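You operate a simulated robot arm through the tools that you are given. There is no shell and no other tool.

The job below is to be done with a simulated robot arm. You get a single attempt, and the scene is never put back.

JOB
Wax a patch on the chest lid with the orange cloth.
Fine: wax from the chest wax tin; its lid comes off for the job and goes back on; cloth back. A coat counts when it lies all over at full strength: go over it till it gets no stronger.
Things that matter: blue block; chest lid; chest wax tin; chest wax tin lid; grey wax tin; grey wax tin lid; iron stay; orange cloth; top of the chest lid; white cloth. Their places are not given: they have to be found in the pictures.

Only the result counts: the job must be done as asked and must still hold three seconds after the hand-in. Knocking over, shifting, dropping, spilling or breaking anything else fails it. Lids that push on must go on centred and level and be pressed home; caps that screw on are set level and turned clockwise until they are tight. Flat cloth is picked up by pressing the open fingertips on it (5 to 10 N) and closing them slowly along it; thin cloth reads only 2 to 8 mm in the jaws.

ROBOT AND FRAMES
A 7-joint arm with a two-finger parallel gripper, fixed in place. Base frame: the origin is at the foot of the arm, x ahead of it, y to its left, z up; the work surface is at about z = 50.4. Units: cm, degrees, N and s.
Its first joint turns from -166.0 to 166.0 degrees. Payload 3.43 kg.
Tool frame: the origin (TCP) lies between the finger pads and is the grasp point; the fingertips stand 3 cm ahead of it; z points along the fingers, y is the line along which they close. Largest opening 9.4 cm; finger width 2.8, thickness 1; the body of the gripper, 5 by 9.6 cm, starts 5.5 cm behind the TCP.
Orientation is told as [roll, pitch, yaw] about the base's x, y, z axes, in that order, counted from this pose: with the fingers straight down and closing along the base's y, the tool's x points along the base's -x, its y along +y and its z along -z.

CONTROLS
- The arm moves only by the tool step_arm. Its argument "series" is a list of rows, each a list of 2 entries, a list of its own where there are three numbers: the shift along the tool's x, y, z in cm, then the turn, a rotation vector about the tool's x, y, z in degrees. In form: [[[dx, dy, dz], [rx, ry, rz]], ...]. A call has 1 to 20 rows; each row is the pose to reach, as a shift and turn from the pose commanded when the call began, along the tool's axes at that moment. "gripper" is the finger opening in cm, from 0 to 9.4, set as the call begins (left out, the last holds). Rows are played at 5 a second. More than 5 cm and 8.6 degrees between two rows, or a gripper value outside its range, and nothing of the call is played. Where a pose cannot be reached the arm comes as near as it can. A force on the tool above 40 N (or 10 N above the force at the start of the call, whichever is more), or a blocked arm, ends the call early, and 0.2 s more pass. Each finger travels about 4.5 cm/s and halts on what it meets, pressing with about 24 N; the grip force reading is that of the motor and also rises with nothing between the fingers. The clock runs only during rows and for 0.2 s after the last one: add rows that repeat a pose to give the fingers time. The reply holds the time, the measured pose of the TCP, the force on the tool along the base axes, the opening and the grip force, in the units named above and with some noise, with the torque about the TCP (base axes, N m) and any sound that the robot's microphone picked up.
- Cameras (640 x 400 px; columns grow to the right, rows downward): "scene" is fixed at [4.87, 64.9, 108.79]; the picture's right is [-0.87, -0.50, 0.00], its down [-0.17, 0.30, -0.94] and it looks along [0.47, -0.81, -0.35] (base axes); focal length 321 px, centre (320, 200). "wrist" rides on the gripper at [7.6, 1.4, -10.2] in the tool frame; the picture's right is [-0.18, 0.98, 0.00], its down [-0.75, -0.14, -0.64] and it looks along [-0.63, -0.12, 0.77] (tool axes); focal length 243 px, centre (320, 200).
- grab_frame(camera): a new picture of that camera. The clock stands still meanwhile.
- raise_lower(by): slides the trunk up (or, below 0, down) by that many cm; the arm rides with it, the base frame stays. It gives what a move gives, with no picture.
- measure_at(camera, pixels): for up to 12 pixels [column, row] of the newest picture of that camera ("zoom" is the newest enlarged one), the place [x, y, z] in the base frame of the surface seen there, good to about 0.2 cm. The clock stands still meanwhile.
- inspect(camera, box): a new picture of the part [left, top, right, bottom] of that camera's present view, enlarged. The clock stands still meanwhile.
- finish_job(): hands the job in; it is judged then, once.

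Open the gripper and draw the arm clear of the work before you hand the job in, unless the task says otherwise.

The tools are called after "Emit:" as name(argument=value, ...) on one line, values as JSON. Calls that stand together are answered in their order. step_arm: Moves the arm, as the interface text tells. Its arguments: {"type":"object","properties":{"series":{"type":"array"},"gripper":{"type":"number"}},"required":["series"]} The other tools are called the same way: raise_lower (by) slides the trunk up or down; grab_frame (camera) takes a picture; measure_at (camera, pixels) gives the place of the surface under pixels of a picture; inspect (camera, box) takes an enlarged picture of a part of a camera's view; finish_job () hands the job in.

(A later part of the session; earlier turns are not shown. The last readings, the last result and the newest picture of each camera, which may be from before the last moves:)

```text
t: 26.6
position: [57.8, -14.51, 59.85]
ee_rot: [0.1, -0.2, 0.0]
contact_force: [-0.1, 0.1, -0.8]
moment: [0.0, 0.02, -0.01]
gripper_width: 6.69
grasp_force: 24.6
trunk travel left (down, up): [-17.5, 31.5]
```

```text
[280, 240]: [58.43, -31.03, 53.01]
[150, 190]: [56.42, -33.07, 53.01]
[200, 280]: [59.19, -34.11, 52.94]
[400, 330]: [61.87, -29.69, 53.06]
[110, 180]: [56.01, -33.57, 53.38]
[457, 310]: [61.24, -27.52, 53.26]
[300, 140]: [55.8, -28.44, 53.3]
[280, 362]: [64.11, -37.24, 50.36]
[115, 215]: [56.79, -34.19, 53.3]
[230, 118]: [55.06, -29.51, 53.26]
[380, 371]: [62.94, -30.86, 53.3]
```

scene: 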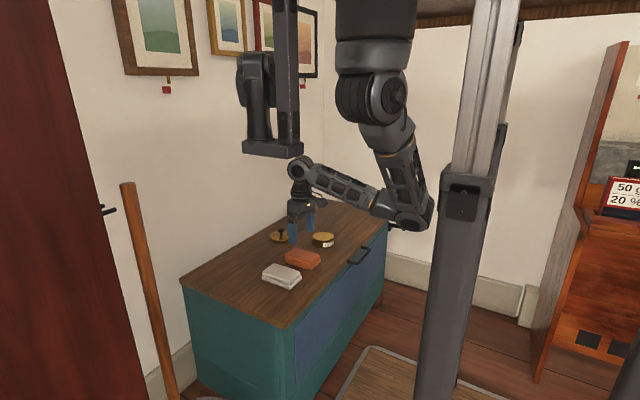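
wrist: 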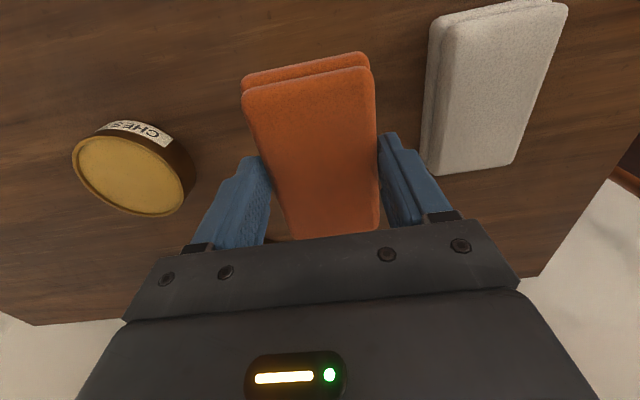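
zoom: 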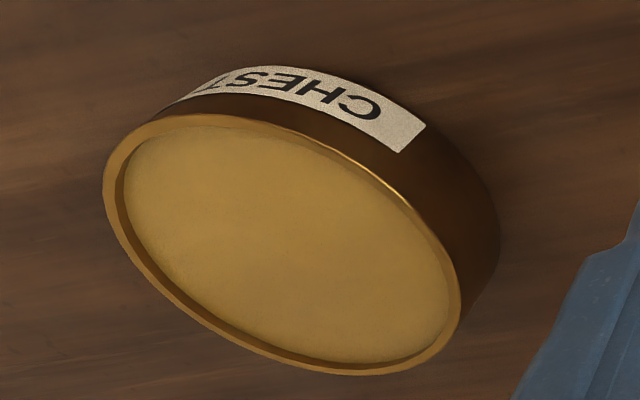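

Rim z≈53.3, wax z≈53.0, inner width about 7.3 cm, centre (58.8,-30.8). I carry the pad over the tin centre at this height (pad bottom ≈55.5, 2 cm over the rim).

Emit:
step_arm(series=[[[0, -3.3, 0], [0, 0, 0]], [[-0.3, -6.6, 0], [0, 0, 0]], [[-0.6, -9.9, 0], [0, 0, 0]], [[-1, -13.2, 0], [0, 0, 0]], [[-1, -16.3, 0], [0, 0, 0]], [[-1, -16.3, 0], [0, 0, 0]]])

Emit:
inspect(camera="scene", box=[280, 200, 370, 262])

Emit:
grab_frame(camera="wrist")

```text
t: 28.0
position: [58.74, -30.75, 59.76]
ee_rot: [0.2, -0.2, 0.1]
contact_force: [0.7, 0.2, -0.2]
moment: [0.0, 0.02, -0.02]
gripper_width: 6.68
grasp_force: 24.2
trunk travel left (down, up): [-17.5, 31.5]
```

```text
6.45 times, centred on (325, 231) of scene
```

zoom: 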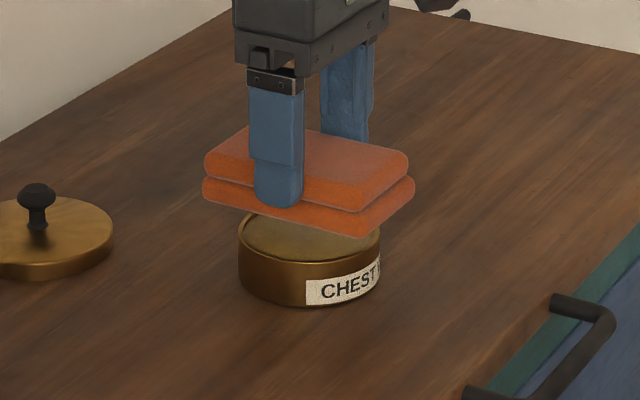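

```text
taken
```

wrist: 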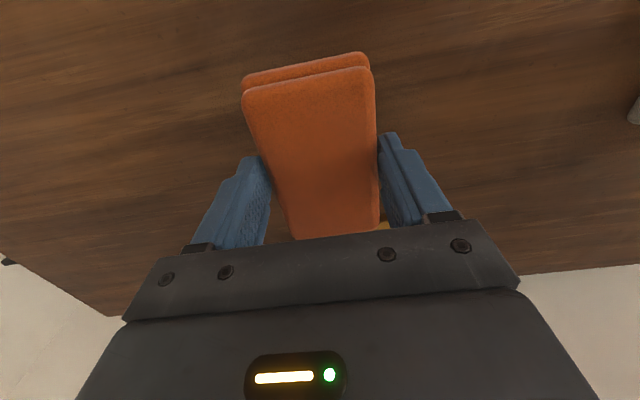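

The pad is centred over the tin. I lower it to just above the rim and then in small steps until a light contact force shows.

Emit:
step_arm(series=[[[0, 0, 0.6], [0, 0, 0]], [[0, 0, 1.2], [0, 0, 0]], [[0, 0, 1.8], [0, 0, 0]], [[0, 0, 1.95], [0, 0, 0]], [[0, 0, 2.05], [0, 0, 0]]])

Emit:
step_arm(series=[[[0, 0, 0.06], [0, 0, 0]], [[0, 0, 0.12], [0, 0, 0]], [[0, 0, 0.18], [0, 0, 0]]])

```text
t: 29.2
position: [58.74, -30.75, 57.79]
ee_rot: [0.1, -0.1, -0.1]
contact_force: [-0.2, -0.4, -1.1]
moment: [0.02, -0.01, 0.01]
gripper_width: 6.71
grasp_force: 24.3
trunk travel left (down, up): [-17.5, 31.5]
```

```text
t: 30.0
position: [58.73, -30.86, 57.52]
ee_rot: [0.2, -0.1, 0.0]
contact_force: [0.0, -0.2, -1.0]
moment: [0.01, 0.0, 0.0]
gripper_width: 6.73
grasp_force: 24.0
trunk travel left (down, up): [-17.5, 31.5]
```

Still no contact at TCP z 57.5. I continue in small steps.

Emit:
step_arm(series=[[[0, 0, 0.07], [0, 0, 0]], [[0, 0, 0.14], [0, 0, 0]], [[0, 0, 0.14], [0, 0, 0]]])

Emit:
inspect(camera="scene", box=[290, 215, 354, 260])

```text
t: 30.8
position: [58.69, -30.9, 57.57]
ee_rot: [0.2, -0.2, 0.0]
contact_force: [-1.3, 0.5, 18.5]
moment: [-0.1, 0.08, 0.0]
gripper_width: 6.71
grasp_force: 23.8
trunk travel left (down, up): [-17.5, 31.5]
```

```text
8.89 times, centred on (322, 238) of scene
```

zoom: 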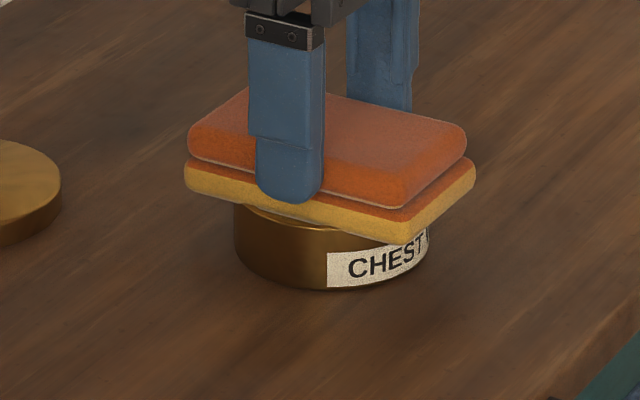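

The pad's lower layer turned yellow – it has taken wax (18.5 N contact). I lift it clear and take a look.

Emit:
step_arm(series=[[[0, 0, -0.3], [0, 0, 0]], [[0, 0, -1.2], [0, 0, 0]], [[0, 0, -2.4], [0, 0, 0]], [[0, 0, -2.4], [0, 0, 0]]])

Emit:
inspect(camera="scene", box=[280, 200, 370, 262])

```text
t: 31.8
position: [58.76, -30.83, 59.77]
ee_rot: [0.2, -0.2, -0.1]
contact_force: [0.5, -0.3, -1.3]
moment: [-0.01, -0.04, 0.0]
gripper_width: 6.71
grasp_force: 24.0
trunk travel left (down, up): [-17.5, 31.5]
```

```text
6.45 times, centred on (325, 231) of scene
```

zoom: 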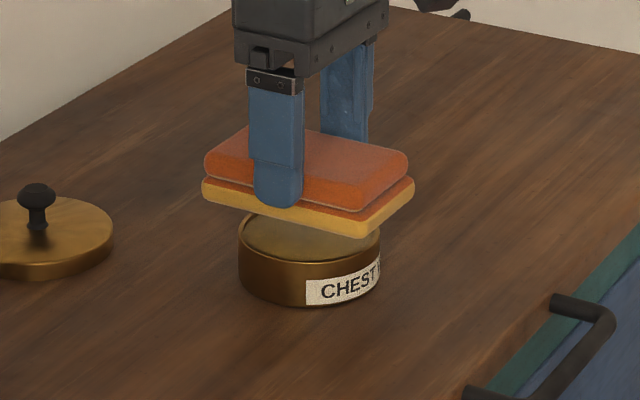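

The loaded pad is clear of the rim. I carry it to the open right part of the lid, about (60,-50), and lower it to just above the surface.

Emit:
step_arm(series=[[[0, -3.5, 0], [0, 0, 0]], [[-0.4, -7, 0], [0, 0, 0]], [[-0.8, -10.5, 0], [0, 0, 0]], [[-1.2, -14, 0], [0, 0, 0]], [[-1.2, -17.5, 0], [0, 0, 0]], [[-1.2, -19.2, 1.5], [0, 0, 0]], [[-1.2, -19.2, 3], [0, 0, 0]], [[-1.2, -19.2, 4.3], [0, 0, 0]], [[-1.2, -19.2, 4.75], [0, 0, 0]], [[-1.2, -19.2, 4.75], [0, 0, 0]]])

Emit:
inspect(camera="scene", box=[290, 190, 400, 265])

```text
t: 34.0
position: [60.02, -50.04, 54.99]
ee_rot: [0.2, -0.1, 0.0]
contact_force: [0.5, 0.1, 0.4]
moment: [0.01, 0.0, -0.02]
gripper_width: 6.7
grasp_force: 24.0
trunk travel left (down, up): [-17.5, 31.5]
```

```text
5.33 times, centred on (345, 228) of scene
```

zoom: 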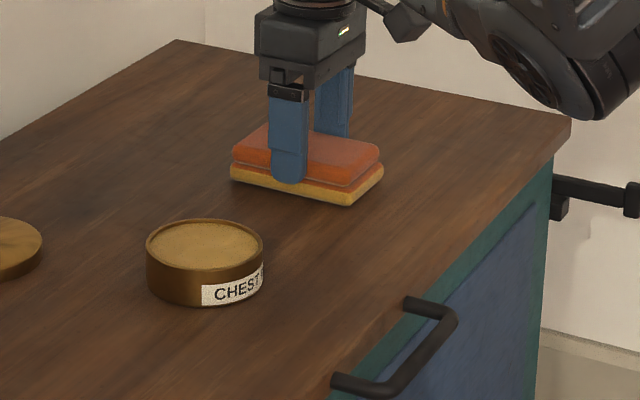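

The pad hovers just above the wood. I check the elbow height at zoom (590,105), then step down to contact.

Emit:
measure_at(camera="zoom", pixels=[[590, 105], [540, 95], [480, 40]])

Emit:
step_arm(series=[[[0, 0, 0.1], [0, 0, 0]], [[0, 0, 0.2], [0, 0, 0]], [[0, 0, 0.3], [0, 0, 0]]])

```text
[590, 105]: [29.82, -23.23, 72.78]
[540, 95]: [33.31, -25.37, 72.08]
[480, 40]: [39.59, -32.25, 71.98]
```

```text
t: 34.8
position: [59.93, -49.96, 54.83]
ee_rot: [0.1, -0.2, 0.0]
contact_force: [-2.6, 3.0, 11.2]
moment: [0.1, 0.06, -0.04]
gripper_width: 6.72
grasp_force: 23.5
trunk travel left (down, up): [-17.5, 31.5]
```

Contact with 11 N at z≈54.8 and the elbow is high (z≈72). I make a first short stroke along -y by 8 cm and look at the trace.

Emit:
step_arm(series=[[[0, -1, 0], [0, 0, 0]], [[0, -2, 0], [0, 0, 0]], [[0, -3, 0], [0, 0, 0]], [[0, -4, 0], [0, 0, 0]], [[0, -5, 0], [0, 0, 0]], [[0, -6, 0], [0, 0, 0]], [[0, -7, 0], [0, 0, 0]], [[0, -8, 0], [0, 0, 0]]])

Emit:
inspect(camera="scene", box=[290, 190, 400, 265])

Emit:
grab_frame(camera="wrist")

```text
t: 36.6
position: [60.04, -57.88, 54.7]
ee_rot: [0.3, -0.1, 0.0]
contact_force: [-1.1, 10.8, 23.5]
moment: [0.26, -0.01, 0.02]
gripper_width: 6.69
grasp_force: 24.1
trunk travel left (down, up): [-17.5, 31.5]
```

```text
5.33 times, centred on (345, 228) of scene
```

zoom: 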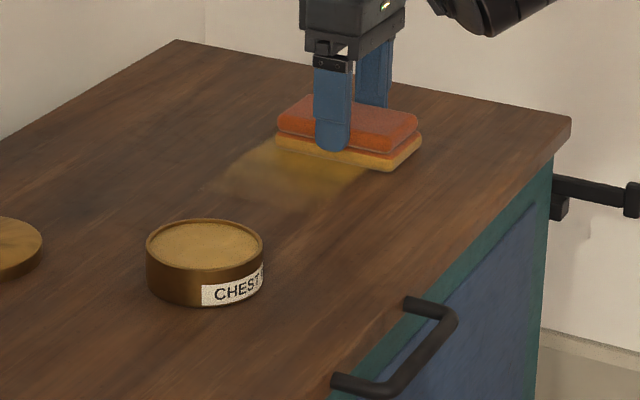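

```text
taken
```

wrist: 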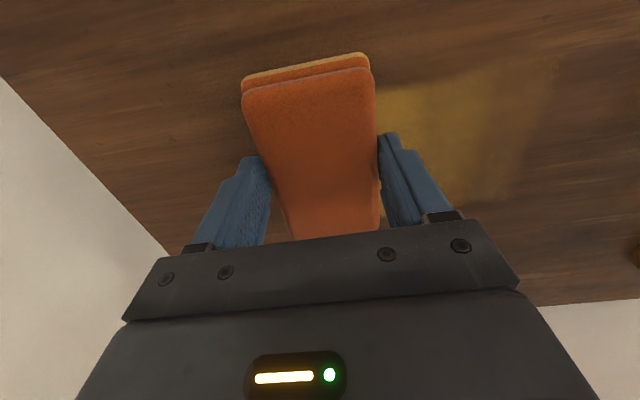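

Wax shows as a yellowish film in the trace, and more passes should strengthen it. The push rose to 23 N, so I ease off by 0.05 cm and sweep back and forth over y -46…-62.

Emit:
step_arm(series=[[[0, 1.5, -0.05], [0, 0, 0]], [[0, 3, -0.05], [0, 0, 0]], [[0, 4.5, -0.05], [0, 0, 0]], [[0, 6, -0.05], [0, 0, 0]], [[0, 7.5, -0.05], [0, 0, 0]], [[0, 9, -0.05], [0, 0, 0]], [[0, 10.5, -0.05], [0, 0, 0]], [[0, 12, -0.05], [0, 0, 0]], [[0, 10.5, -0.05], [0, 0, 0]], [[0, 9, -0.05], [0, 0, 0]], [[0, 7.5, -0.05], [0, 0, 0]], [[0, 6, -0.05], [0, 0, 0]], [[0, 4.5, -0.05], [0, 0, 0]], [[0, 3, -0.05], [0, 0, 0]], [[0, 1.5, -0.05], [0, 0, 0]], [[0, 0, -0.05], [0, 0, 0]], [[0, -1.5, -0.05], [0, 0, 0]], [[0, -3, -0.05], [0, 0, 0]], [[0, -4, -0.05], [0, 0, 0]]])

Emit:
inspect(camera="scene", box=[290, 190, 400, 265])

Emit:
grab_frame(camera="wrist")

```text
t: 40.6
position: [59.98, -62.03, 54.72]
ee_rot: [0.2, -0.2, 0.0]
contact_force: [-1.3, 4.7, 11.4]
moment: [0.13, 0.07, -0.01]
gripper_width: 6.73
grasp_force: 24.0
trunk travel left (down, up): [-17.5, 31.5]
```

```text
5.33 times, centred on (345, 228) of scene
```

zoom: 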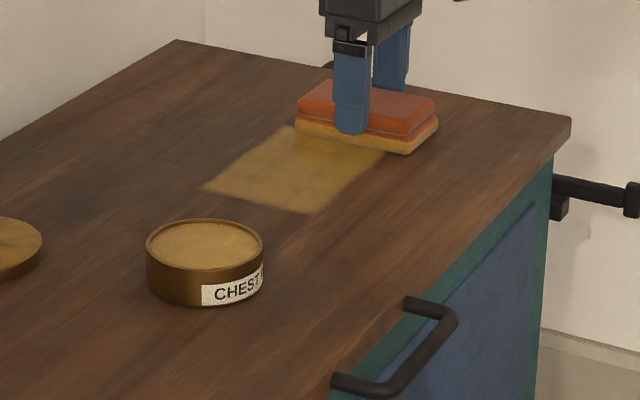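

```text
taken
```

wrist: 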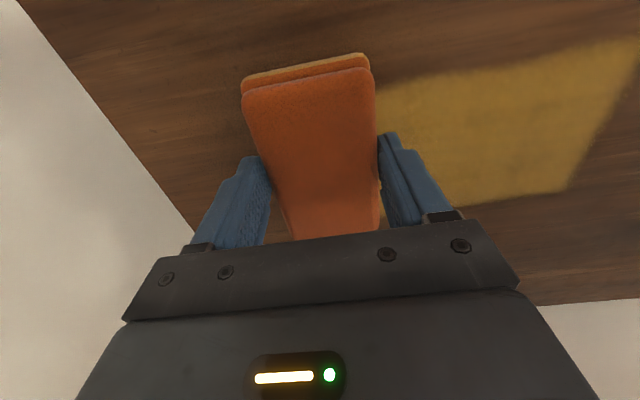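

The coat is now a clear golden patch with edges around zoom (205,188)–(315,213). I measure its corners to see whether it follows my swath.

Emit:
measure_at(camera="zoom", pixels=[[203, 188], [318, 213], [288, 128], [385, 150], [260, 200]])

Emit:
inspect(camera="scene", box=[315, 200, 379, 240])

```text
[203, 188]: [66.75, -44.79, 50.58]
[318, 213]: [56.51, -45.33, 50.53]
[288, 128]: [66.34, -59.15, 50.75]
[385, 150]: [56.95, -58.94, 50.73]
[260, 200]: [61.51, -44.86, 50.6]
```

```text
10.00 times, centred on (347, 220) of scene
```

zoom: 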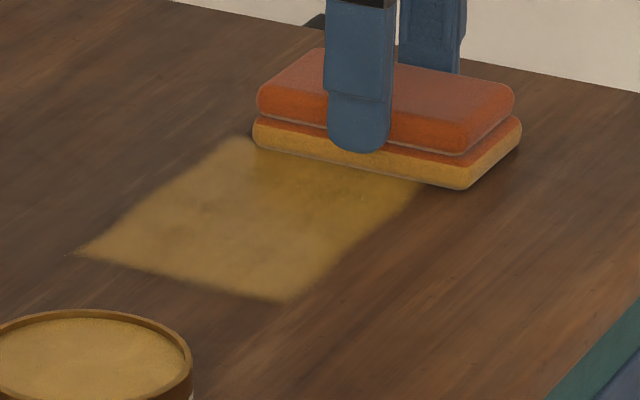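

The coat edges read x≈56.5–66.6, y≤-45, which differs a bit from my swath (55–65, up to -42.7). I measure the pad's own corners in the same zoom to check whether it's an offset or a hidden patch boundary.

Emit:
measure_at(camera="zoom", pixels=[[258, 140], [462, 186], [519, 130], [300, 60], [505, 90], [460, 150], [78, 254], [285, 300], [240, 140], [415, 190]])

Emit:
measure_at(camera="wrist", pixels=[[635, 40], [565, 190], [390, 85], [480, 200], [245, 80], [365, 58], [375, 225], [292, 238]])

```text
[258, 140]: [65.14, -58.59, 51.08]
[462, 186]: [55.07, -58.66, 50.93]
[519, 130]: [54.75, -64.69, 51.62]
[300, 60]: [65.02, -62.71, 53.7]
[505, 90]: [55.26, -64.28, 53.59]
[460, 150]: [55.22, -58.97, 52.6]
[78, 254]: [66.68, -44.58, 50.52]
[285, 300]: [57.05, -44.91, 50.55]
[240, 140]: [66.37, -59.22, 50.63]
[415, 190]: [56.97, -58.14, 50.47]
```

```text
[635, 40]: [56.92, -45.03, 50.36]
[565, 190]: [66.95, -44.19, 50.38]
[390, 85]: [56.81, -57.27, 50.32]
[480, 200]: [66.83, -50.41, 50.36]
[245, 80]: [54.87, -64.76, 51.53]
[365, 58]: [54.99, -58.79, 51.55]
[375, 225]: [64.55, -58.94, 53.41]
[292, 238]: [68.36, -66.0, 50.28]
```

The pad truly covers x 55–65 but the film appears at x 57–66.8, so there's an offset or a coarse grid. I lift the pad and move it aside to see the whole film.

Emit:
step_arm(series=[[[0, 0, -1], [0, 0, 0]], [[0, 0, -3], [0, 0, 0]], [[0, 0, -7], [0, 0, 0]], [[3, 0, -11], [0, 0, 0]], [[6, 0, -14], [0, 0, 0]], [[9, 0, -16], [0, 0, 0]], [[9, 0, -16], [0, 0, 0]]])

Emit:
inspect(camera="scene", box=[315, 195, 395, 245])

Emit:
grab_frame(camera="wrist")

```text
t: 42.2
position: [50.97, -61.92, 70.67]
ee_rot: [0.2, -0.1, -0.1]
contact_force: [0.0, -0.6, -1.0]
moment: [-0.01, -0.01, -0.01]
gripper_width: 6.69
grasp_force: 24.1
trunk travel left (down, up): [-17.5, 31.5]
```

```text
8.00 times, centred on (355, 220) of scene
```

zoom: 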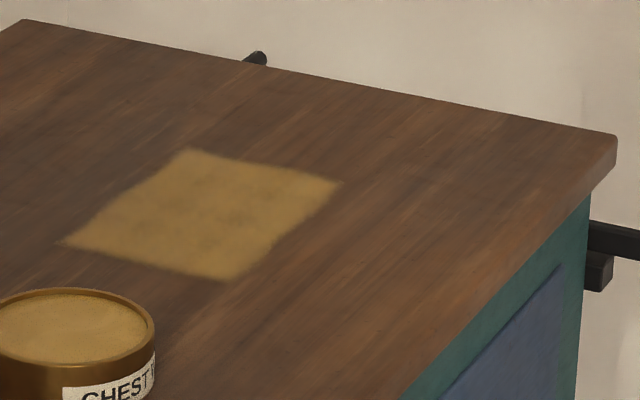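

```text
taken
```

wrist: 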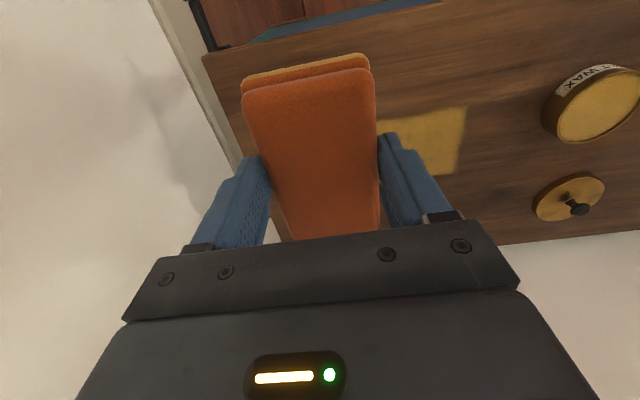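

Emit:
measure_at(camera="zoom", pixels=[[62, 241], [225, 281], [185, 148], [342, 183], [140, 262], [110, 200], [260, 165], [290, 230], [200, 210]])

Emit:
inspect(camera="scene", box=[320, 208, 360, 233])

```text
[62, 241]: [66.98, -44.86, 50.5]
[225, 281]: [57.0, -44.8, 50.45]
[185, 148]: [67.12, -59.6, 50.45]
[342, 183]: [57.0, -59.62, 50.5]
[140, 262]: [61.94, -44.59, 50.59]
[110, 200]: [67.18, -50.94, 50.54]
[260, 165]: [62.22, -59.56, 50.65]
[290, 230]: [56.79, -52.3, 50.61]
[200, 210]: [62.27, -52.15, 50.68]
```

```text
16.00 times, centred on (340, 220) of scene
```

zoom: 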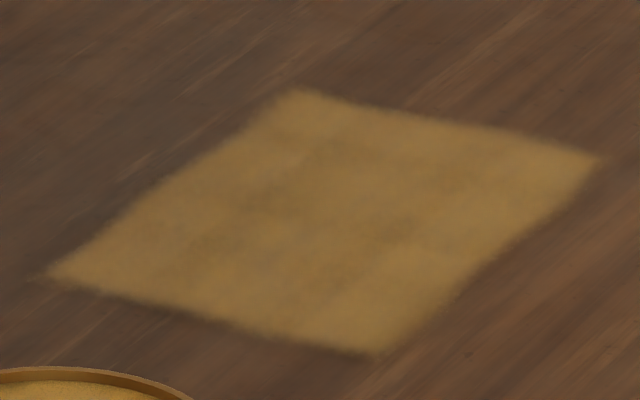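

The film is a sharp 10 × 15 cm rectangle (x 57–67, y -44.8 to -59.6), although my sweeps ran past it at x<57 and y<-60. So this is the patch, centred near (62,-52.2), and it still looks uneven. I go back to sweep it centred at x=62, lowering over (62,-47).

Emit:
step_arm(series=[[[-2.5, 3.3, 0], [0, 0, 0]], [[-5, 6.6, 0], [0, 0, 0]], [[-8, 10, 2], [0, 0, 0]], [[-11, 13, 4], [0, 0, 0]], [[-11, 14.9, 7], [0, 0, 0]], [[-11, 14.9, 10.5], [0, 0, 0]], [[-11, 14.9, 13.5], [0, 0, 0]], [[-11, 14.9, 15.2], [0, 0, 0]], [[-11, 14.9, 15.4], [0, 0, 0]], [[-11, 14.9, 15.4], [0, 0, 0]]])

Emit:
inspect(camera="scene", box=[300, 190, 400, 252])

```text
t: 44.4
position: [61.94, -47.07, 55.28]
ee_rot: [0.3, -0.1, 0.1]
contact_force: [-0.2, -0.5, -0.5]
moment: [0.06, 0.0, 0.01]
gripper_width: 6.71
grasp_force: 24.0
trunk travel left (down, up): [-17.5, 31.5]
```

```text
6.40 times, centred on (350, 221) of scene
```

zoom: 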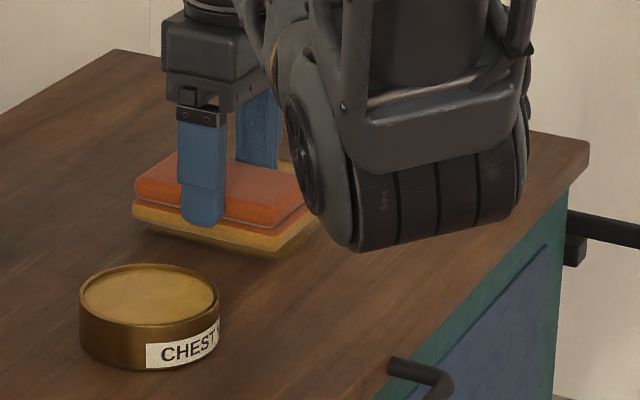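

The elbow has swung closer to the camera; I check its lowest part at zoom (430,235) before pressing down.

Emit:
measure_at(camera="zoom", pixels=[[360, 245], [430, 235], [510, 200], [320, 200], [220, 240], [160, 225]])

```text
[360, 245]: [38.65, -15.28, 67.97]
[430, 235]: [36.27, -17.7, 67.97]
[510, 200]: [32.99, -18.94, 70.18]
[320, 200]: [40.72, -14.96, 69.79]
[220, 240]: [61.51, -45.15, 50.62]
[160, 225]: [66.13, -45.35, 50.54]
```

The elbow is at z≈68, clear. I press down to contact.

Emit:
step_arm(series=[[[0, 0, 0.2], [0, 0, 0]], [[0, 0, 0.4], [0, 0, 0]], [[0, 0, 0.52], [0, 0, 0]], [[0, 0, 0.55], [0, 0, 0]]])

```text
t: 45.4
position: [62.05, -47.02, 54.94]
ee_rot: [0.2, -0.2, 0.1]
contact_force: [0.6, -1.0, -0.7]
moment: [-0.02, 0.01, -0.01]
gripper_width: 6.71
grasp_force: 23.8
trunk travel left (down, up): [-17.5, 31.5]
```

Not yet in contact. I step down a little more.

Emit:
step_arm(series=[[[0, 0, 0.06], [0, 0, 0]], [[0, 0, 0.12], [0, 0, 0]], [[0, 0, 0.12], [0, 0, 0]]])

```text
t: 46.2
position: [62.01, -47.07, 54.62]
ee_rot: [0.2, -0.1, -0.1]
contact_force: [-0.5, -0.1, 2.2]
moment: [-0.07, 0.05, -0.02]
gripper_width: 6.7
grasp_force: 23.7
trunk travel left (down, up): [-17.5, 31.5]
```

Light contact of 2 N. I add 0.08 cm of push and sweep between y -45 and -59.5 with repeated strokes.

Emit:
step_arm(series=[[[0, 1, 0.07], [0, 0, 0]], [[0, 2, 0.07], [0, 0, 0]], [[0, 0.5, 0.07], [0, 0, 0]], [[0, -1, 0.07], [0, 0, 0]], [[0, -2.5, 0.07], [0, 0, 0]], [[0, -4, 0.07], [0, 0, 0]], [[0, -5.5, 0.07], [0, 0, 0]], [[0, -7, 0.07], [0, 0, 0]], [[0, -8.5, 0.07], [0, 0, 0]], [[0, -10, 0.07], [0, 0, 0]], [[0, -11.5, 0.07], [0, 0, 0]], [[0, -12.5, 0.07], [0, 0, 0]]])

Emit:
inspect(camera="scene", box=[315, 195, 395, 245])

```text
t: 48.8
position: [62.02, -59.48, 54.57]
ee_rot: [0.2, -0.2, 0.0]
contact_force: [-1.0, 10.1, 21.4]
moment: [0.24, -0.03, -0.01]
gripper_width: 6.7
grasp_force: 24.6
trunk travel left (down, up): [-17.5, 31.5]
```

```text
8.00 times, centred on (355, 220) of scene
```

zoom: 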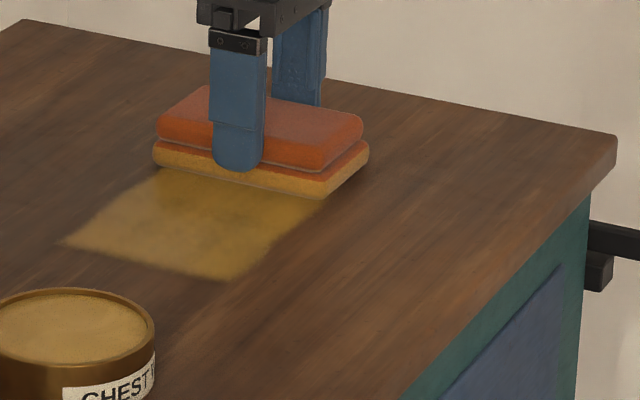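

The push is 21 N with friction 10 N, fine. I go on with more back-and-forth strokes over the whole patch.

Emit:
step_arm(series=[[[0, 1.6, -0.03], [0, 0, 0]], [[0, 3.2, -0.03], [0, 0, 0]], [[0, 4.8, -0.03], [0, 0, 0]], [[0, 6.4, -0.03], [0, 0, 0]], [[0, 8, -0.03], [0, 0, 0]], [[0, 9.6, -0.03], [0, 0, 0]], [[0, 11.2, -0.03], [0, 0, 0]], [[0, 12.8, -0.03], [0, 0, 0]], [[0, 14.4, -0.03], [0, 0, 0]], [[0, 12.8, -0.03], [0, 0, 0]], [[0, 11.2, -0.03], [0, 0, 0]], [[0, 9.6, -0.03], [0, 0, 0]], [[0, 8, -0.03], [0, 0, 0]], [[0, 6.4, -0.03], [0, 0, 0]], [[0, 4.8, -0.03], [0, 0, 0]], [[0, 3.2, -0.03], [0, 0, 0]], [[0, 1.6, -0.03], [0, 0, 0]], [[0, 0, -0.03], [0, 0, 0]]])

Emit:
inspect(camera="scene", box=[315, 195, 395, 245])

```text
t: 52.6
position: [61.88, -59.53, 54.66]
ee_rot: [0.1, -0.2, 0.0]
contact_force: [-1.4, 7.7, 16.0]
moment: [0.19, -0.06, 0.01]
gripper_width: 6.69
grasp_force: 24.1
trunk travel left (down, up): [-17.5, 31.5]
```

```text
8.00 times, centred on (355, 220) of scene
```

zoom: 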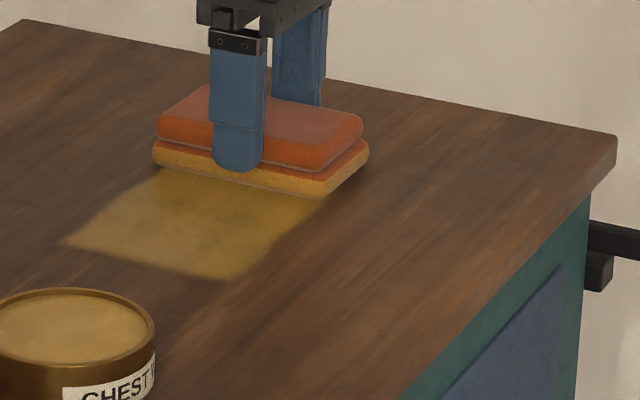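

The visible part looks unchanged now. I lift the pad clear to the same viewpoint as before and compare the film.

Emit:
step_arm(series=[[[0, 0, -1], [0, 0, 0]], [[0, 0, -3], [0, 0, 0]], [[0, 0, -7], [0, 0, 0]], [[3.7, -0.8, -11], [0, 0, 0]], [[7.4, -1.6, -14], [0, 0, 0]], [[11, -2.4, -16], [0, 0, 0]], [[11, -2.4, -16], [0, 0, 0]]])

Emit:
inspect(camera="scene", box=[320, 208, 360, 233])

Emit:
inspect(camera="scene", box=[315, 120, 415, 245])

Emit:
grab_frame(camera="wrist")

```text
refused: row 4 steps farther than a row can; nothing moved
```

```text
16.00 times, centred on (340, 220) of scene
```

zoom: 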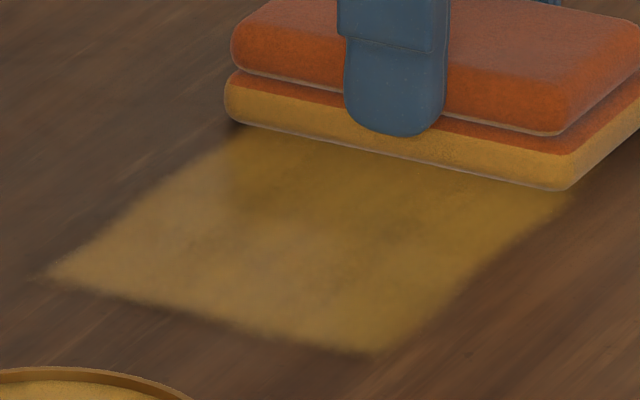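

```text
3.20 times, centred on (365, 182) of scene
```

zoom: 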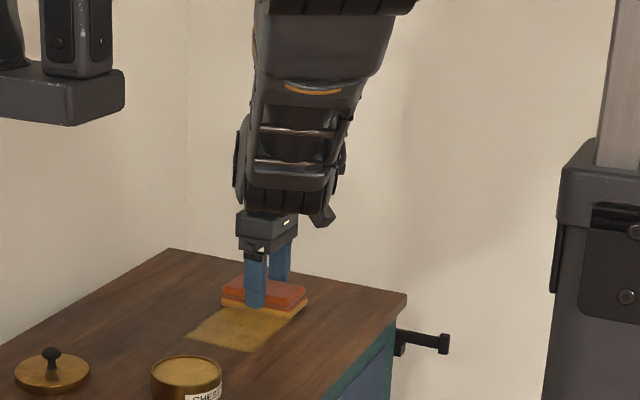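

```text
taken
```

wrist: 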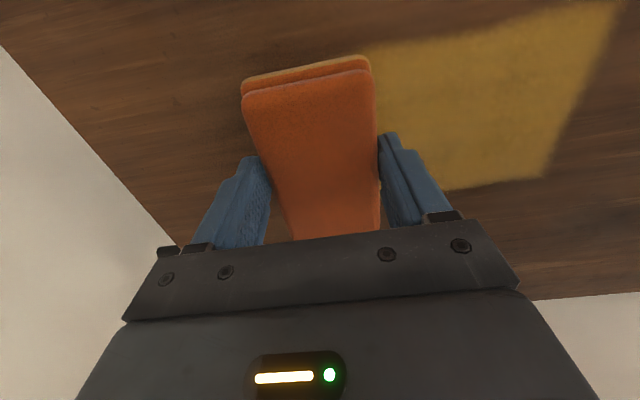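

One row was too long, so nothing moved. I lift again with smaller rows.

Emit:
step_arm(series=[[[0, 0, -1], [0, 0, 0]], [[0, 0, -3], [0, 0, 0]], [[0, 0, -6], [0, 0, 0]], [[2, -0.4, -9], [0, 0, 0]], [[5, -1, -12], [0, 0, 0]], [[8, -1.6, -14.5], [0, 0, 0]], [[11, -2.4, -16], [0, 0, 0]], [[11, -2.4, -16], [0, 0, 0]]])

Emit:
inspect(camera="scene", box=[320, 208, 360, 233])

Emit:
grab_frame(camera="wrist")

Emit:
grab_frame(camera="scene")

```text
t: 54.4
position: [50.87, -62.13, 70.62]
ee_rot: [0.2, -0.1, 0.0]
contact_force: [0.2, -0.2, 0.8]
moment: [0.02, 0.0, 0.02]
gripper_width: 6.68
grasp_force: 24.3
trunk travel left (down, up): [-17.5, 31.5]
```

```text
16.00 times, centred on (340, 220) of scene
```

zoom: 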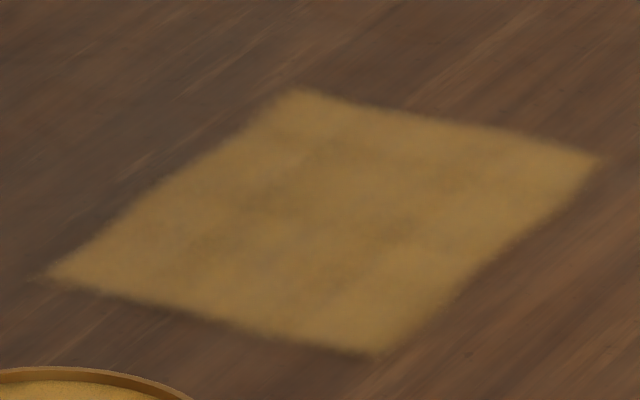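

```text
taken
```

wrist: 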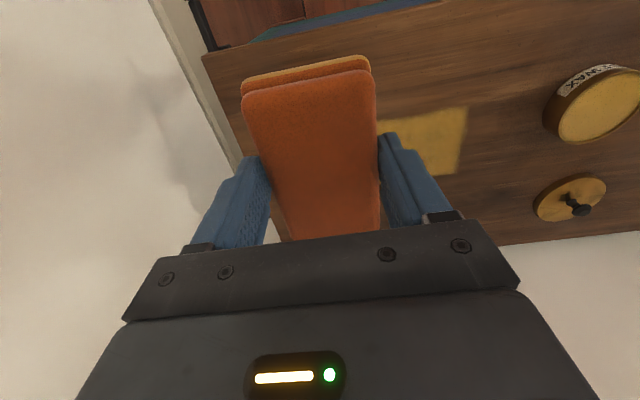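

```text
taken
```

scene: 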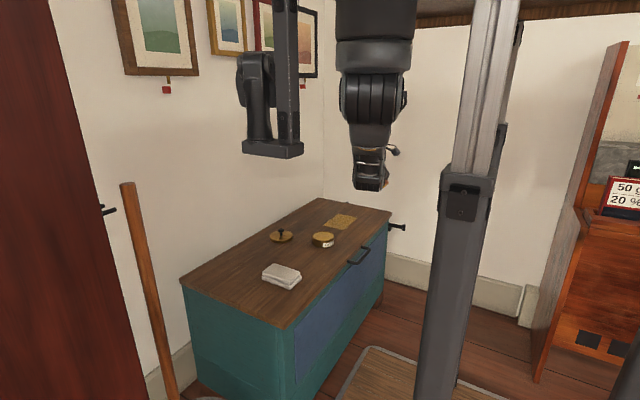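

The film looks identical to before the extra four strokes, so it may be saturated, unless the cloth ran dry. To be sure I reload at the tin: go over (58.75,-30.85) at a safe height.

Emit:
step_arm(series=[[[-0.8, 3.5, 0], [0, 0, 0]], [[-1.6, 7, 0], [0, 0, 0]], [[-2.4, 10.5, 1], [0, 0, 0]], [[-3.2, 14, 2], [0, 0, 0]], [[-4, 17.5, 3.5], [0, 0, 0]], [[-4.8, 21, 5], [0, 0, 0]], [[-5.6, 24.5, 6.5], [0, 0, 0]], [[-6.4, 28, 8], [0, 0, 0]], [[-7.9, 31.3, 10], [0, 0, 0]], [[-7.9, 31.3, 11], [0, 0, 0]], [[-7.9, 31.3, 11], [0, 0, 0]]])

Emit:
inspect(camera="scene", box=[270, 190, 400, 271])

```text
t: 56.8
position: [58.86, -30.64, 59.61]
ee_rot: [0.2, -0.1, -0.1]
contact_force: [0.2, 0.3, -0.3]
moment: [-0.03, -0.03, -0.04]
gripper_width: 6.72
grasp_force: 23.6
trunk travel left (down, up): [-17.5, 31.5]
```

```text
4.92 times, centred on (335, 230) of scene
```

zoom: 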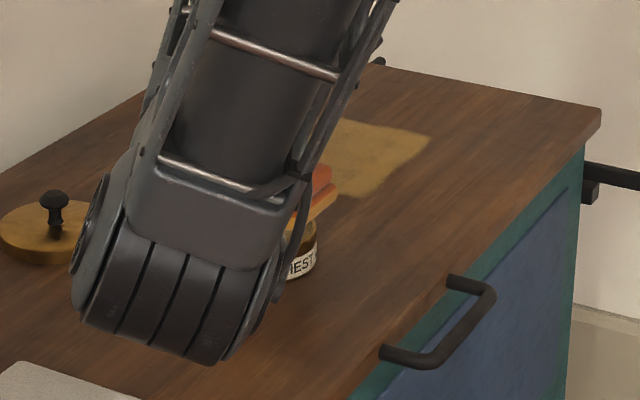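

The elbow has swung to the left side and hides the tin. I measure its lowest points to make sure it isn't near the lid or cloths.

Emit:
measure_at(camera="zoom", pixels=[[80, 310], [150, 345], [215, 362], [260, 330], [100, 250], [200, 220]])

Emit:
grab_frame(camera="wrist")

Emit:
grab_frame(camera="scene")

```text
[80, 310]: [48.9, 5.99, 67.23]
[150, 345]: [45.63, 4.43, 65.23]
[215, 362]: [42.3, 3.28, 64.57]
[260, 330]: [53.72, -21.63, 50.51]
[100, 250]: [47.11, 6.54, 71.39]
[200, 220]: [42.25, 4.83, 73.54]
```

```text
taken
```

wrist: 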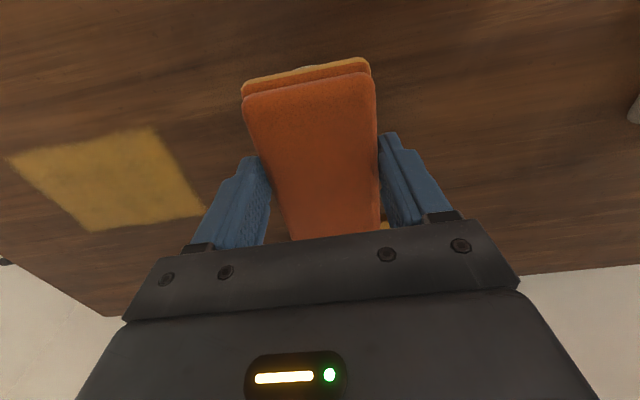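

```text
taken
```

scene: 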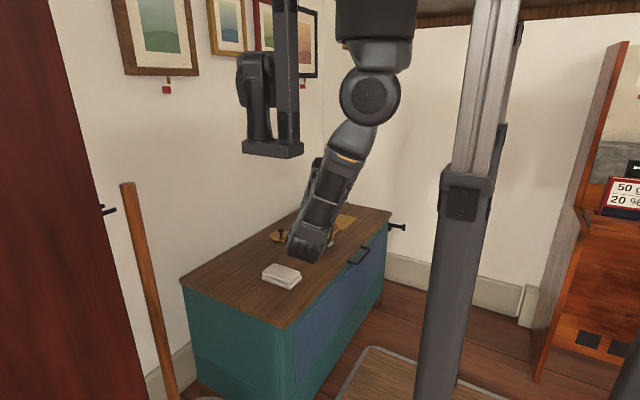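

The elbow's lowest point is z≈64.5, over 10 cm above the lid, so it's safe. I lower the pad onto the tin for a fresh load.

Emit:
step_arm(series=[[[0, -0.1, 0.7], [0, 0, 0]], [[0, -0.15, 1.4], [0, 0, 0]], [[0, -0.15, 1.85], [0, 0, 0]], [[0, -0.15, 2], [0, 0, 0]], [[0, -0.15, 2.08], [0, 0, 0]]])

Emit:
step_arm(series=[[[0, 0, 0.06], [0, 0, 0]], [[0, 0, 0.12], [0, 0, 0]], [[0, 0, 0.12], [0, 0, 0]]])

```text
t: 58.0
position: [58.8, -30.92, 57.63]
ee_rot: [0.3, -0.2, 0.0]
contact_force: [-0.1, -0.2, -1.0]
moment: [0.01, 0.02, -0.05]
gripper_width: 6.69
grasp_force: 24.1
trunk travel left (down, up): [-17.5, 31.5]
```

```text
t: 58.8
position: [58.75, -30.81, 57.53]
ee_rot: [0.2, 0.0, 0.0]
contact_force: [0.1, -0.4, -0.6]
moment: [-0.01, 0.01, 0.0]
gripper_width: 6.72
grasp_force: 23.9
trunk travel left (down, up): [-17.5, 31.5]
```

Emit:
step_arm(series=[[[0, 0, 0.06], [0, 0, 0]], [[0, 0, 0.12], [0, 0, 0]], [[0, 0, 0.12], [0, 0, 0]]])

Emit:
inspect(camera="scene", box=[280, 190, 360, 265])

```text
t: 59.6
position: [58.87, -30.78, 57.34]
ee_rot: [0.2, -0.1, 0.0]
contact_force: [-0.5, -0.1, 0.1]
moment: [0.01, 0.01, -0.03]
gripper_width: 6.71
grasp_force: 24.0
trunk travel left (down, up): [-17.5, 31.5]
```

```text
5.33 times, centred on (320, 228) of scene
```

zoom: 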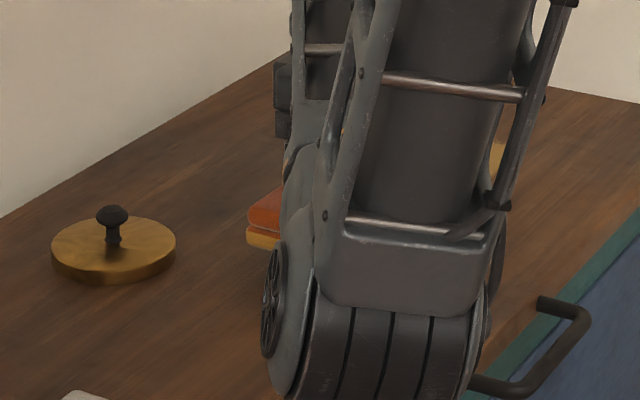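

No contact yet; the pad has crept up in the grip by about 0.2 cm from the wiping. I continue down in small steps.

Emit:
step_arm(series=[[[0, 0, 0.06], [0, 0, 0]], [[0, 0, 0.12], [0, 0, 0]], [[0, 0, 0.12], [0, 0, 0]]])

```text
t: 60.4
position: [58.91, -30.87, 57.25]
ee_rot: [0.2, -0.2, 0.0]
contact_force: [2.7, -0.3, 6.6]
moment: [-0.16, 0.14, 0.07]
gripper_width: 6.72
grasp_force: 23.5
trunk travel left (down, up): [-17.5, 31.5]
```

Contact with 6.6 N. I press a touch more and hold briefly, then lift.

Emit:
step_arm(series=[[[0, 0, 0.05], [0, 0, 0]], [[0, 0, 0.05], [0, 0, 0]], [[0, 0, 0.05], [0, 0, 0]]])

Emit:
step_arm(series=[[[0, 0, -0.5], [0, 0, 0]], [[0, 0, -1.5], [0, 0, 0]], [[0, 0, -2.5], [0, 0, 0]], [[0, 0, -2.5], [0, 0, 0]]])

Emit:
grab_frame(camera="wrist")

```text
t: 61.2
position: [58.85, -30.76, 57.23]
ee_rot: [0.1, -0.2, 0.1]
contact_force: [3.0, -1.0, 14.9]
moment: [-0.07, -0.04, 0.01]
gripper_width: 6.7
grasp_force: 23.9
trunk travel left (down, up): [-17.5, 31.5]
```

```text
t: 62.2
position: [58.95, -30.77, 59.67]
ee_rot: [0.2, 0.0, 0.0]
contact_force: [-0.6, 0.5, 0.0]
moment: [0.01, 0.01, 0.02]
gripper_width: 6.7
grasp_force: 24.0
trunk travel left (down, up): [-17.5, 31.5]
```

```text
taken
```

wrist: 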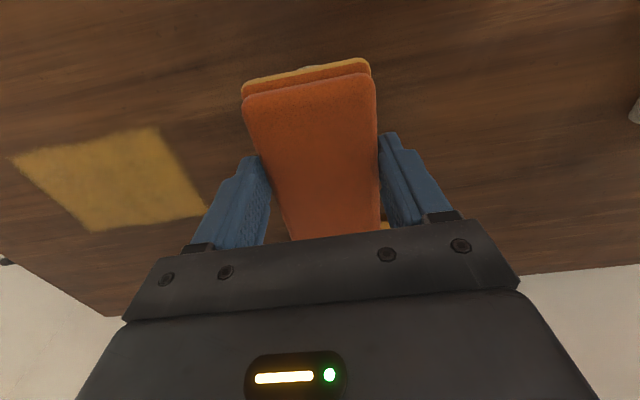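

The pad edge at (305,72) is brighter yellow again, so it had lost some wax. I take an enlarged reference of the film from this pose, then carry the pad to the patch at (62,-47).

Emit:
inspect(camera="wrist", box=[0, 115, 220, 240])

Emit:
step_arm(series=[[[-0.5, -3.3, 0], [0, 0, 0]], [[-1, -6.6, 0], [0, 0, 0]], [[-1.5, -9.9, 0], [0, 0, 0]], [[-2, -13.2, 0], [0, 0, 0]], [[-3.1, -16.3, 0], [0, 0, 0]], [[-3.1, -16.3, 2], [0, 0, 0]], [[-3.1, -16.3, 4], [0, 0, 0]], [[-3.1, -16.3, 4.7], [0, 0, 0]], [[-3.1, -16.3, 5], [0, 0, 0]], [[-3.1, -16.3, 5], [0, 0, 0]]])

```text
2.91 times, centred on (110, 178) of wrist
```

zoom: 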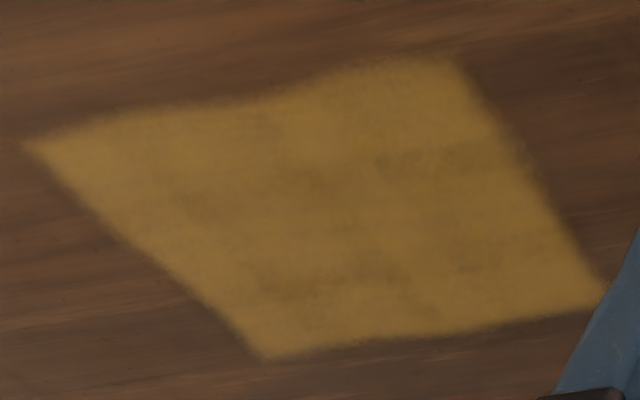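

```text
t: 64.4
position: [61.91, -47.07, 54.51]
ee_rot: [0.1, -0.2, 0.0]
contact_force: [0.5, 0.0, -0.1]
moment: [-0.02, 0.01, 0.01]
gripper_width: 6.7
grasp_force: 23.7
trunk travel left (down, up): [-17.5, 31.5]
```

Close above the surface, no contact yet. I step down to contact.

Emit:
step_arm(series=[[[0, 0, 0.06], [0, 0, 0]], [[0, 0, 0.12], [0, 0, 0]], [[0, 0, 0.18], [0, 0, 0]], [[0, 0, 0.18], [0, 0, 0]]])

```text
t: 65.4
position: [61.93, -47.14, 54.48]
ee_rot: [0.0, -0.1, -0.1]
contact_force: [-2.7, 1.3, 11.6]
moment: [-0.07, 0.19, -0.02]
gripper_width: 6.72
grasp_force: 24.0
trunk travel left (down, up): [-17.5, 31.5]
```

Contact at 11.6 N. I sweep the patch back and forth with a full stroke set from y -45 to -59.5.

Emit:
step_arm(series=[[[0, 1, 0], [0, 0, 0]], [[0, 2, 0], [0, 0, 0]], [[0, 0.5, 0], [0, 0, 0]], [[0, -1, 0], [0, 0, 0]], [[0, -2.5, 0], [0, 0, 0]], [[0, -4, 0], [0, 0, 0]], [[0, -5.5, 0], [0, 0, 0]], [[0, -7, 0], [0, 0, 0]], [[0, -8.5, 0], [0, 0, 0]], [[0, -10, 0], [0, 0, 0]], [[0, -11.5, 0], [0, 0, 0]], [[0, -12.5, 0], [0, 0, 0]]])

Emit:
step_arm(series=[[[-1, 1.6, 0], [0, 0, 0]], [[-1, 3.2, 0], [0, 0, 0]], [[-1, 4.8, 0], [0, 0, 0]], [[-1, 6.4, 0], [0, 0, 0]], [[-1, 8, 0], [0, 0, 0]], [[-1, 9.6, 0], [0, 0, 0]], [[-1, 11.2, 0], [0, 0, 0]], [[-1, 12.8, 0], [0, 0, 0]], [[-1, 14.4, 0], [0, 0, 0]], [[1, 12.8, 0], [0, 0, 0]], [[1, 11.2, 0], [0, 0, 0]], [[1, 9.6, 0], [0, 0, 0]], [[1, 8, 0], [0, 0, 0]], [[1, 6.4, 0], [0, 0, 0]], [[1, 4.8, 0], [0, 0, 0]], [[1, 3.2, 0], [0, 0, 0]], [[1, 1.6, 0], [0, 0, 0]], [[0, 0, 0], [0, 0, 0]]])

Emit:
inspect(camera="scene", box=[320, 208, 360, 233])

```text
t: 68.0
position: [61.98, -59.64, 54.53]
ee_rot: [0.0, -0.2, 0.1]
contact_force: [0.0, 9.4, 23.4]
moment: [0.31, 0.0, 0.03]
gripper_width: 6.7
grasp_force: 24.0
trunk travel left (down, up): [-17.5, 31.5]
```

```text
t: 71.8
position: [61.91, -59.8, 54.32]
ee_rot: [0.1, -0.2, 0.1]
contact_force: [-5.0, 7.1, 19.2]
moment: [0.34, 0.09, 0.08]
gripper_width: 6.71
grasp_force: 24.0
trunk travel left (down, up): [-17.5, 31.5]
```

```text
16.00 times, centred on (340, 220) of scene
```

zoom: 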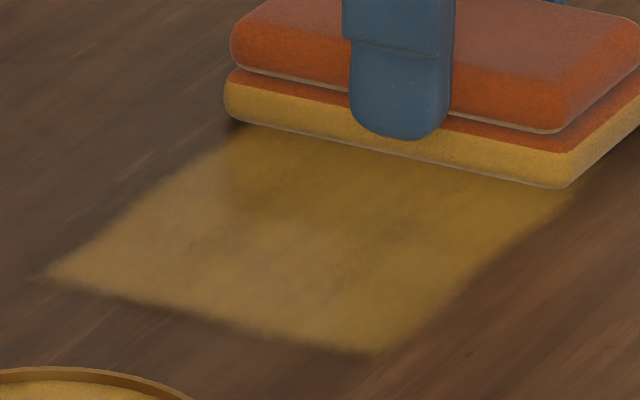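

The film looks exactly as before the reload at this same pose, so it is at full strength. I lift the pad and start back toward its original place at height.

Emit:
step_arm(series=[[[0, 0, -1], [0, 0, 0]], [[0, 0, -3], [0, 0, 0]], [[0, 0, -6], [0, 0, 0]], [[0, 1, -8], [0, 0, 0]], [[0.3, 5, -8], [0, 0, 0]], [[0.6, 9, -8], [0, 0, 0]], [[1, 13, -8], [0, 0, 0]], [[1.5, 17, -8], [0, 0, 0]], [[2, 21, -8], [0, 0, 0]], [[2.5, 25, -8], [0, 0, 0]], [[3, 29, -8], [0, 0, 0]], [[3, 29, -8], [0, 0, 0]]])

Emit:
grab_frame(camera="scene")

Emit:
inspect(camera="scene", box=[260, 180, 400, 280])

Emit:
grab_frame(camera="wrist")

```text
t: 74.4
position: [58.86, -30.68, 62.37]
ee_rot: [0.2, -0.1, 0.0]
contact_force: [0.6, 0.0, 0.4]
moment: [-0.01, -0.01, -0.02]
gripper_width: 6.72
grasp_force: 24.0
trunk travel left (down, up): [-17.5, 31.5]
```

```text
taken
```

scene: 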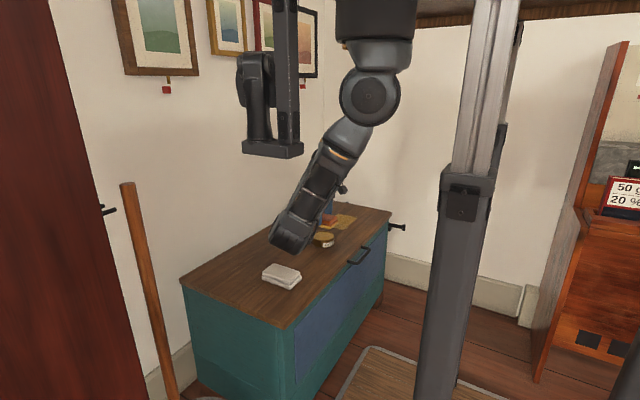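

```text
4.00 times, centred on (330, 230) of scene
```

zoom: 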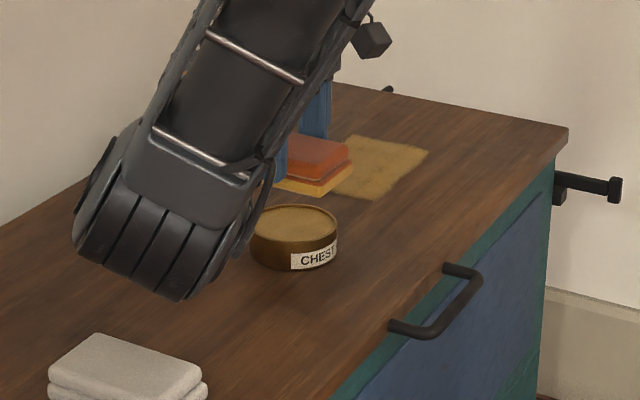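

```text
taken
```

wrist: 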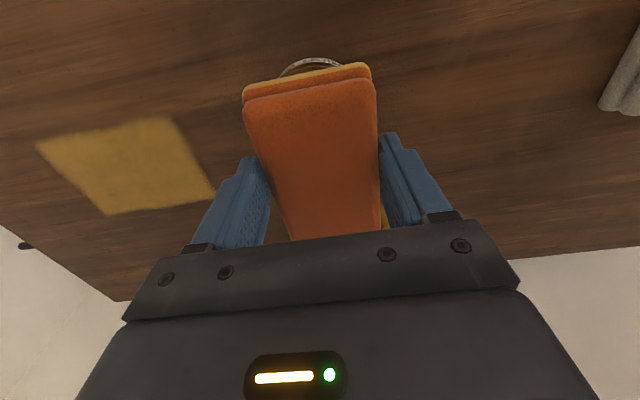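

I check the elbow's lowest edge at zoom (180,297) before moving the cloth further left.

Emit:
measure_at(camera="zoom", pixels=[[180, 295], [90, 250], [130, 280], [230, 240], [90, 190]])

```text
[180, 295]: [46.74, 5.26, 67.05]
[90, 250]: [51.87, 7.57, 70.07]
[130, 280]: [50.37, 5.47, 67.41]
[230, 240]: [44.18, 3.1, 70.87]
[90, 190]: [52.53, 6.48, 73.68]
```

I also measure the broom handle and floor items at the left so the elbow won't hit them.

Emit:
measure_at(camera="scene", pixels=[[128, 186], [135, 230], [150, 290], [165, 350], [105, 210], [85, 250]])

```text
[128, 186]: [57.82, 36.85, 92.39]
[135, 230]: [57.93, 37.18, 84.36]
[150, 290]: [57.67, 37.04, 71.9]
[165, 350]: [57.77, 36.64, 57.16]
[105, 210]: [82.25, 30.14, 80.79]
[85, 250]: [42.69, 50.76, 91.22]
```

The broom stands at y≈37, far enough. I move half way (to y≈-22) and check again.

Emit:
step_arm(series=[[[0.3, 2, 0], [0, 0, 0]], [[0.5, 4, 0], [0, 0, 0]], [[0.7, 6, 0], [0, 0, 0]], [[0.8, 8, 0], [0, 0, 0]], [[0.8, 8, 0], [0, 0, 0]]])

Emit:
grab_frame(camera="scene")

```text
t: 75.6
position: [58.17, -22.64, 62.46]
ee_rot: [0.2, -0.1, -0.1]
contact_force: [-0.2, -0.5, 0.2]
moment: [0.01, 0.01, 0.02]
gripper_width: 6.69
grasp_force: 23.6
trunk travel left (down, up): [-17.5, 31.5]
```

```text
taken
```

scene: 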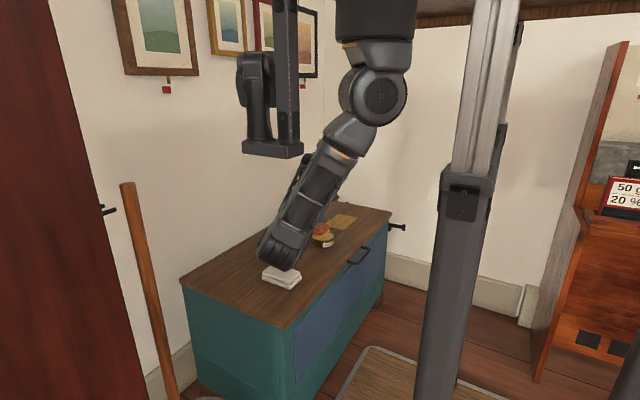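

Emit:
inspect(camera="scene", box=[240, 180, 380, 300])

Emit:
measure_at(camera="scene", pixels=[[265, 255], [285, 268], [298, 262], [280, 245], [320, 230], [322, 235]])

```text
3.33 times, centred on (310, 240) of scene
```

zoom: 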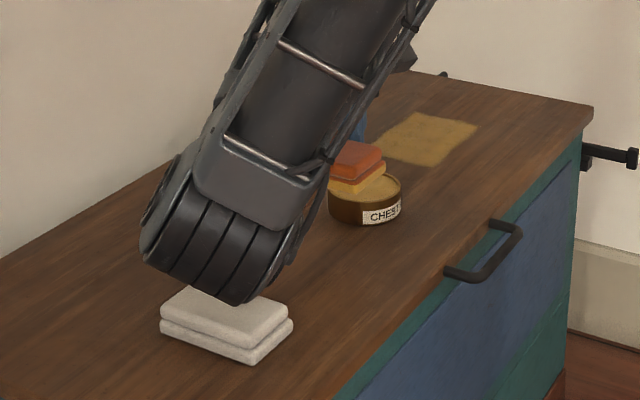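

```text
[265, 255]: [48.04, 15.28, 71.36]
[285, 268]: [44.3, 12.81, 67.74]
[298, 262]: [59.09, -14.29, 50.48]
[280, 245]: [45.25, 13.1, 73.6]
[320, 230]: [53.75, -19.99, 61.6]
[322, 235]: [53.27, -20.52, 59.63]
```

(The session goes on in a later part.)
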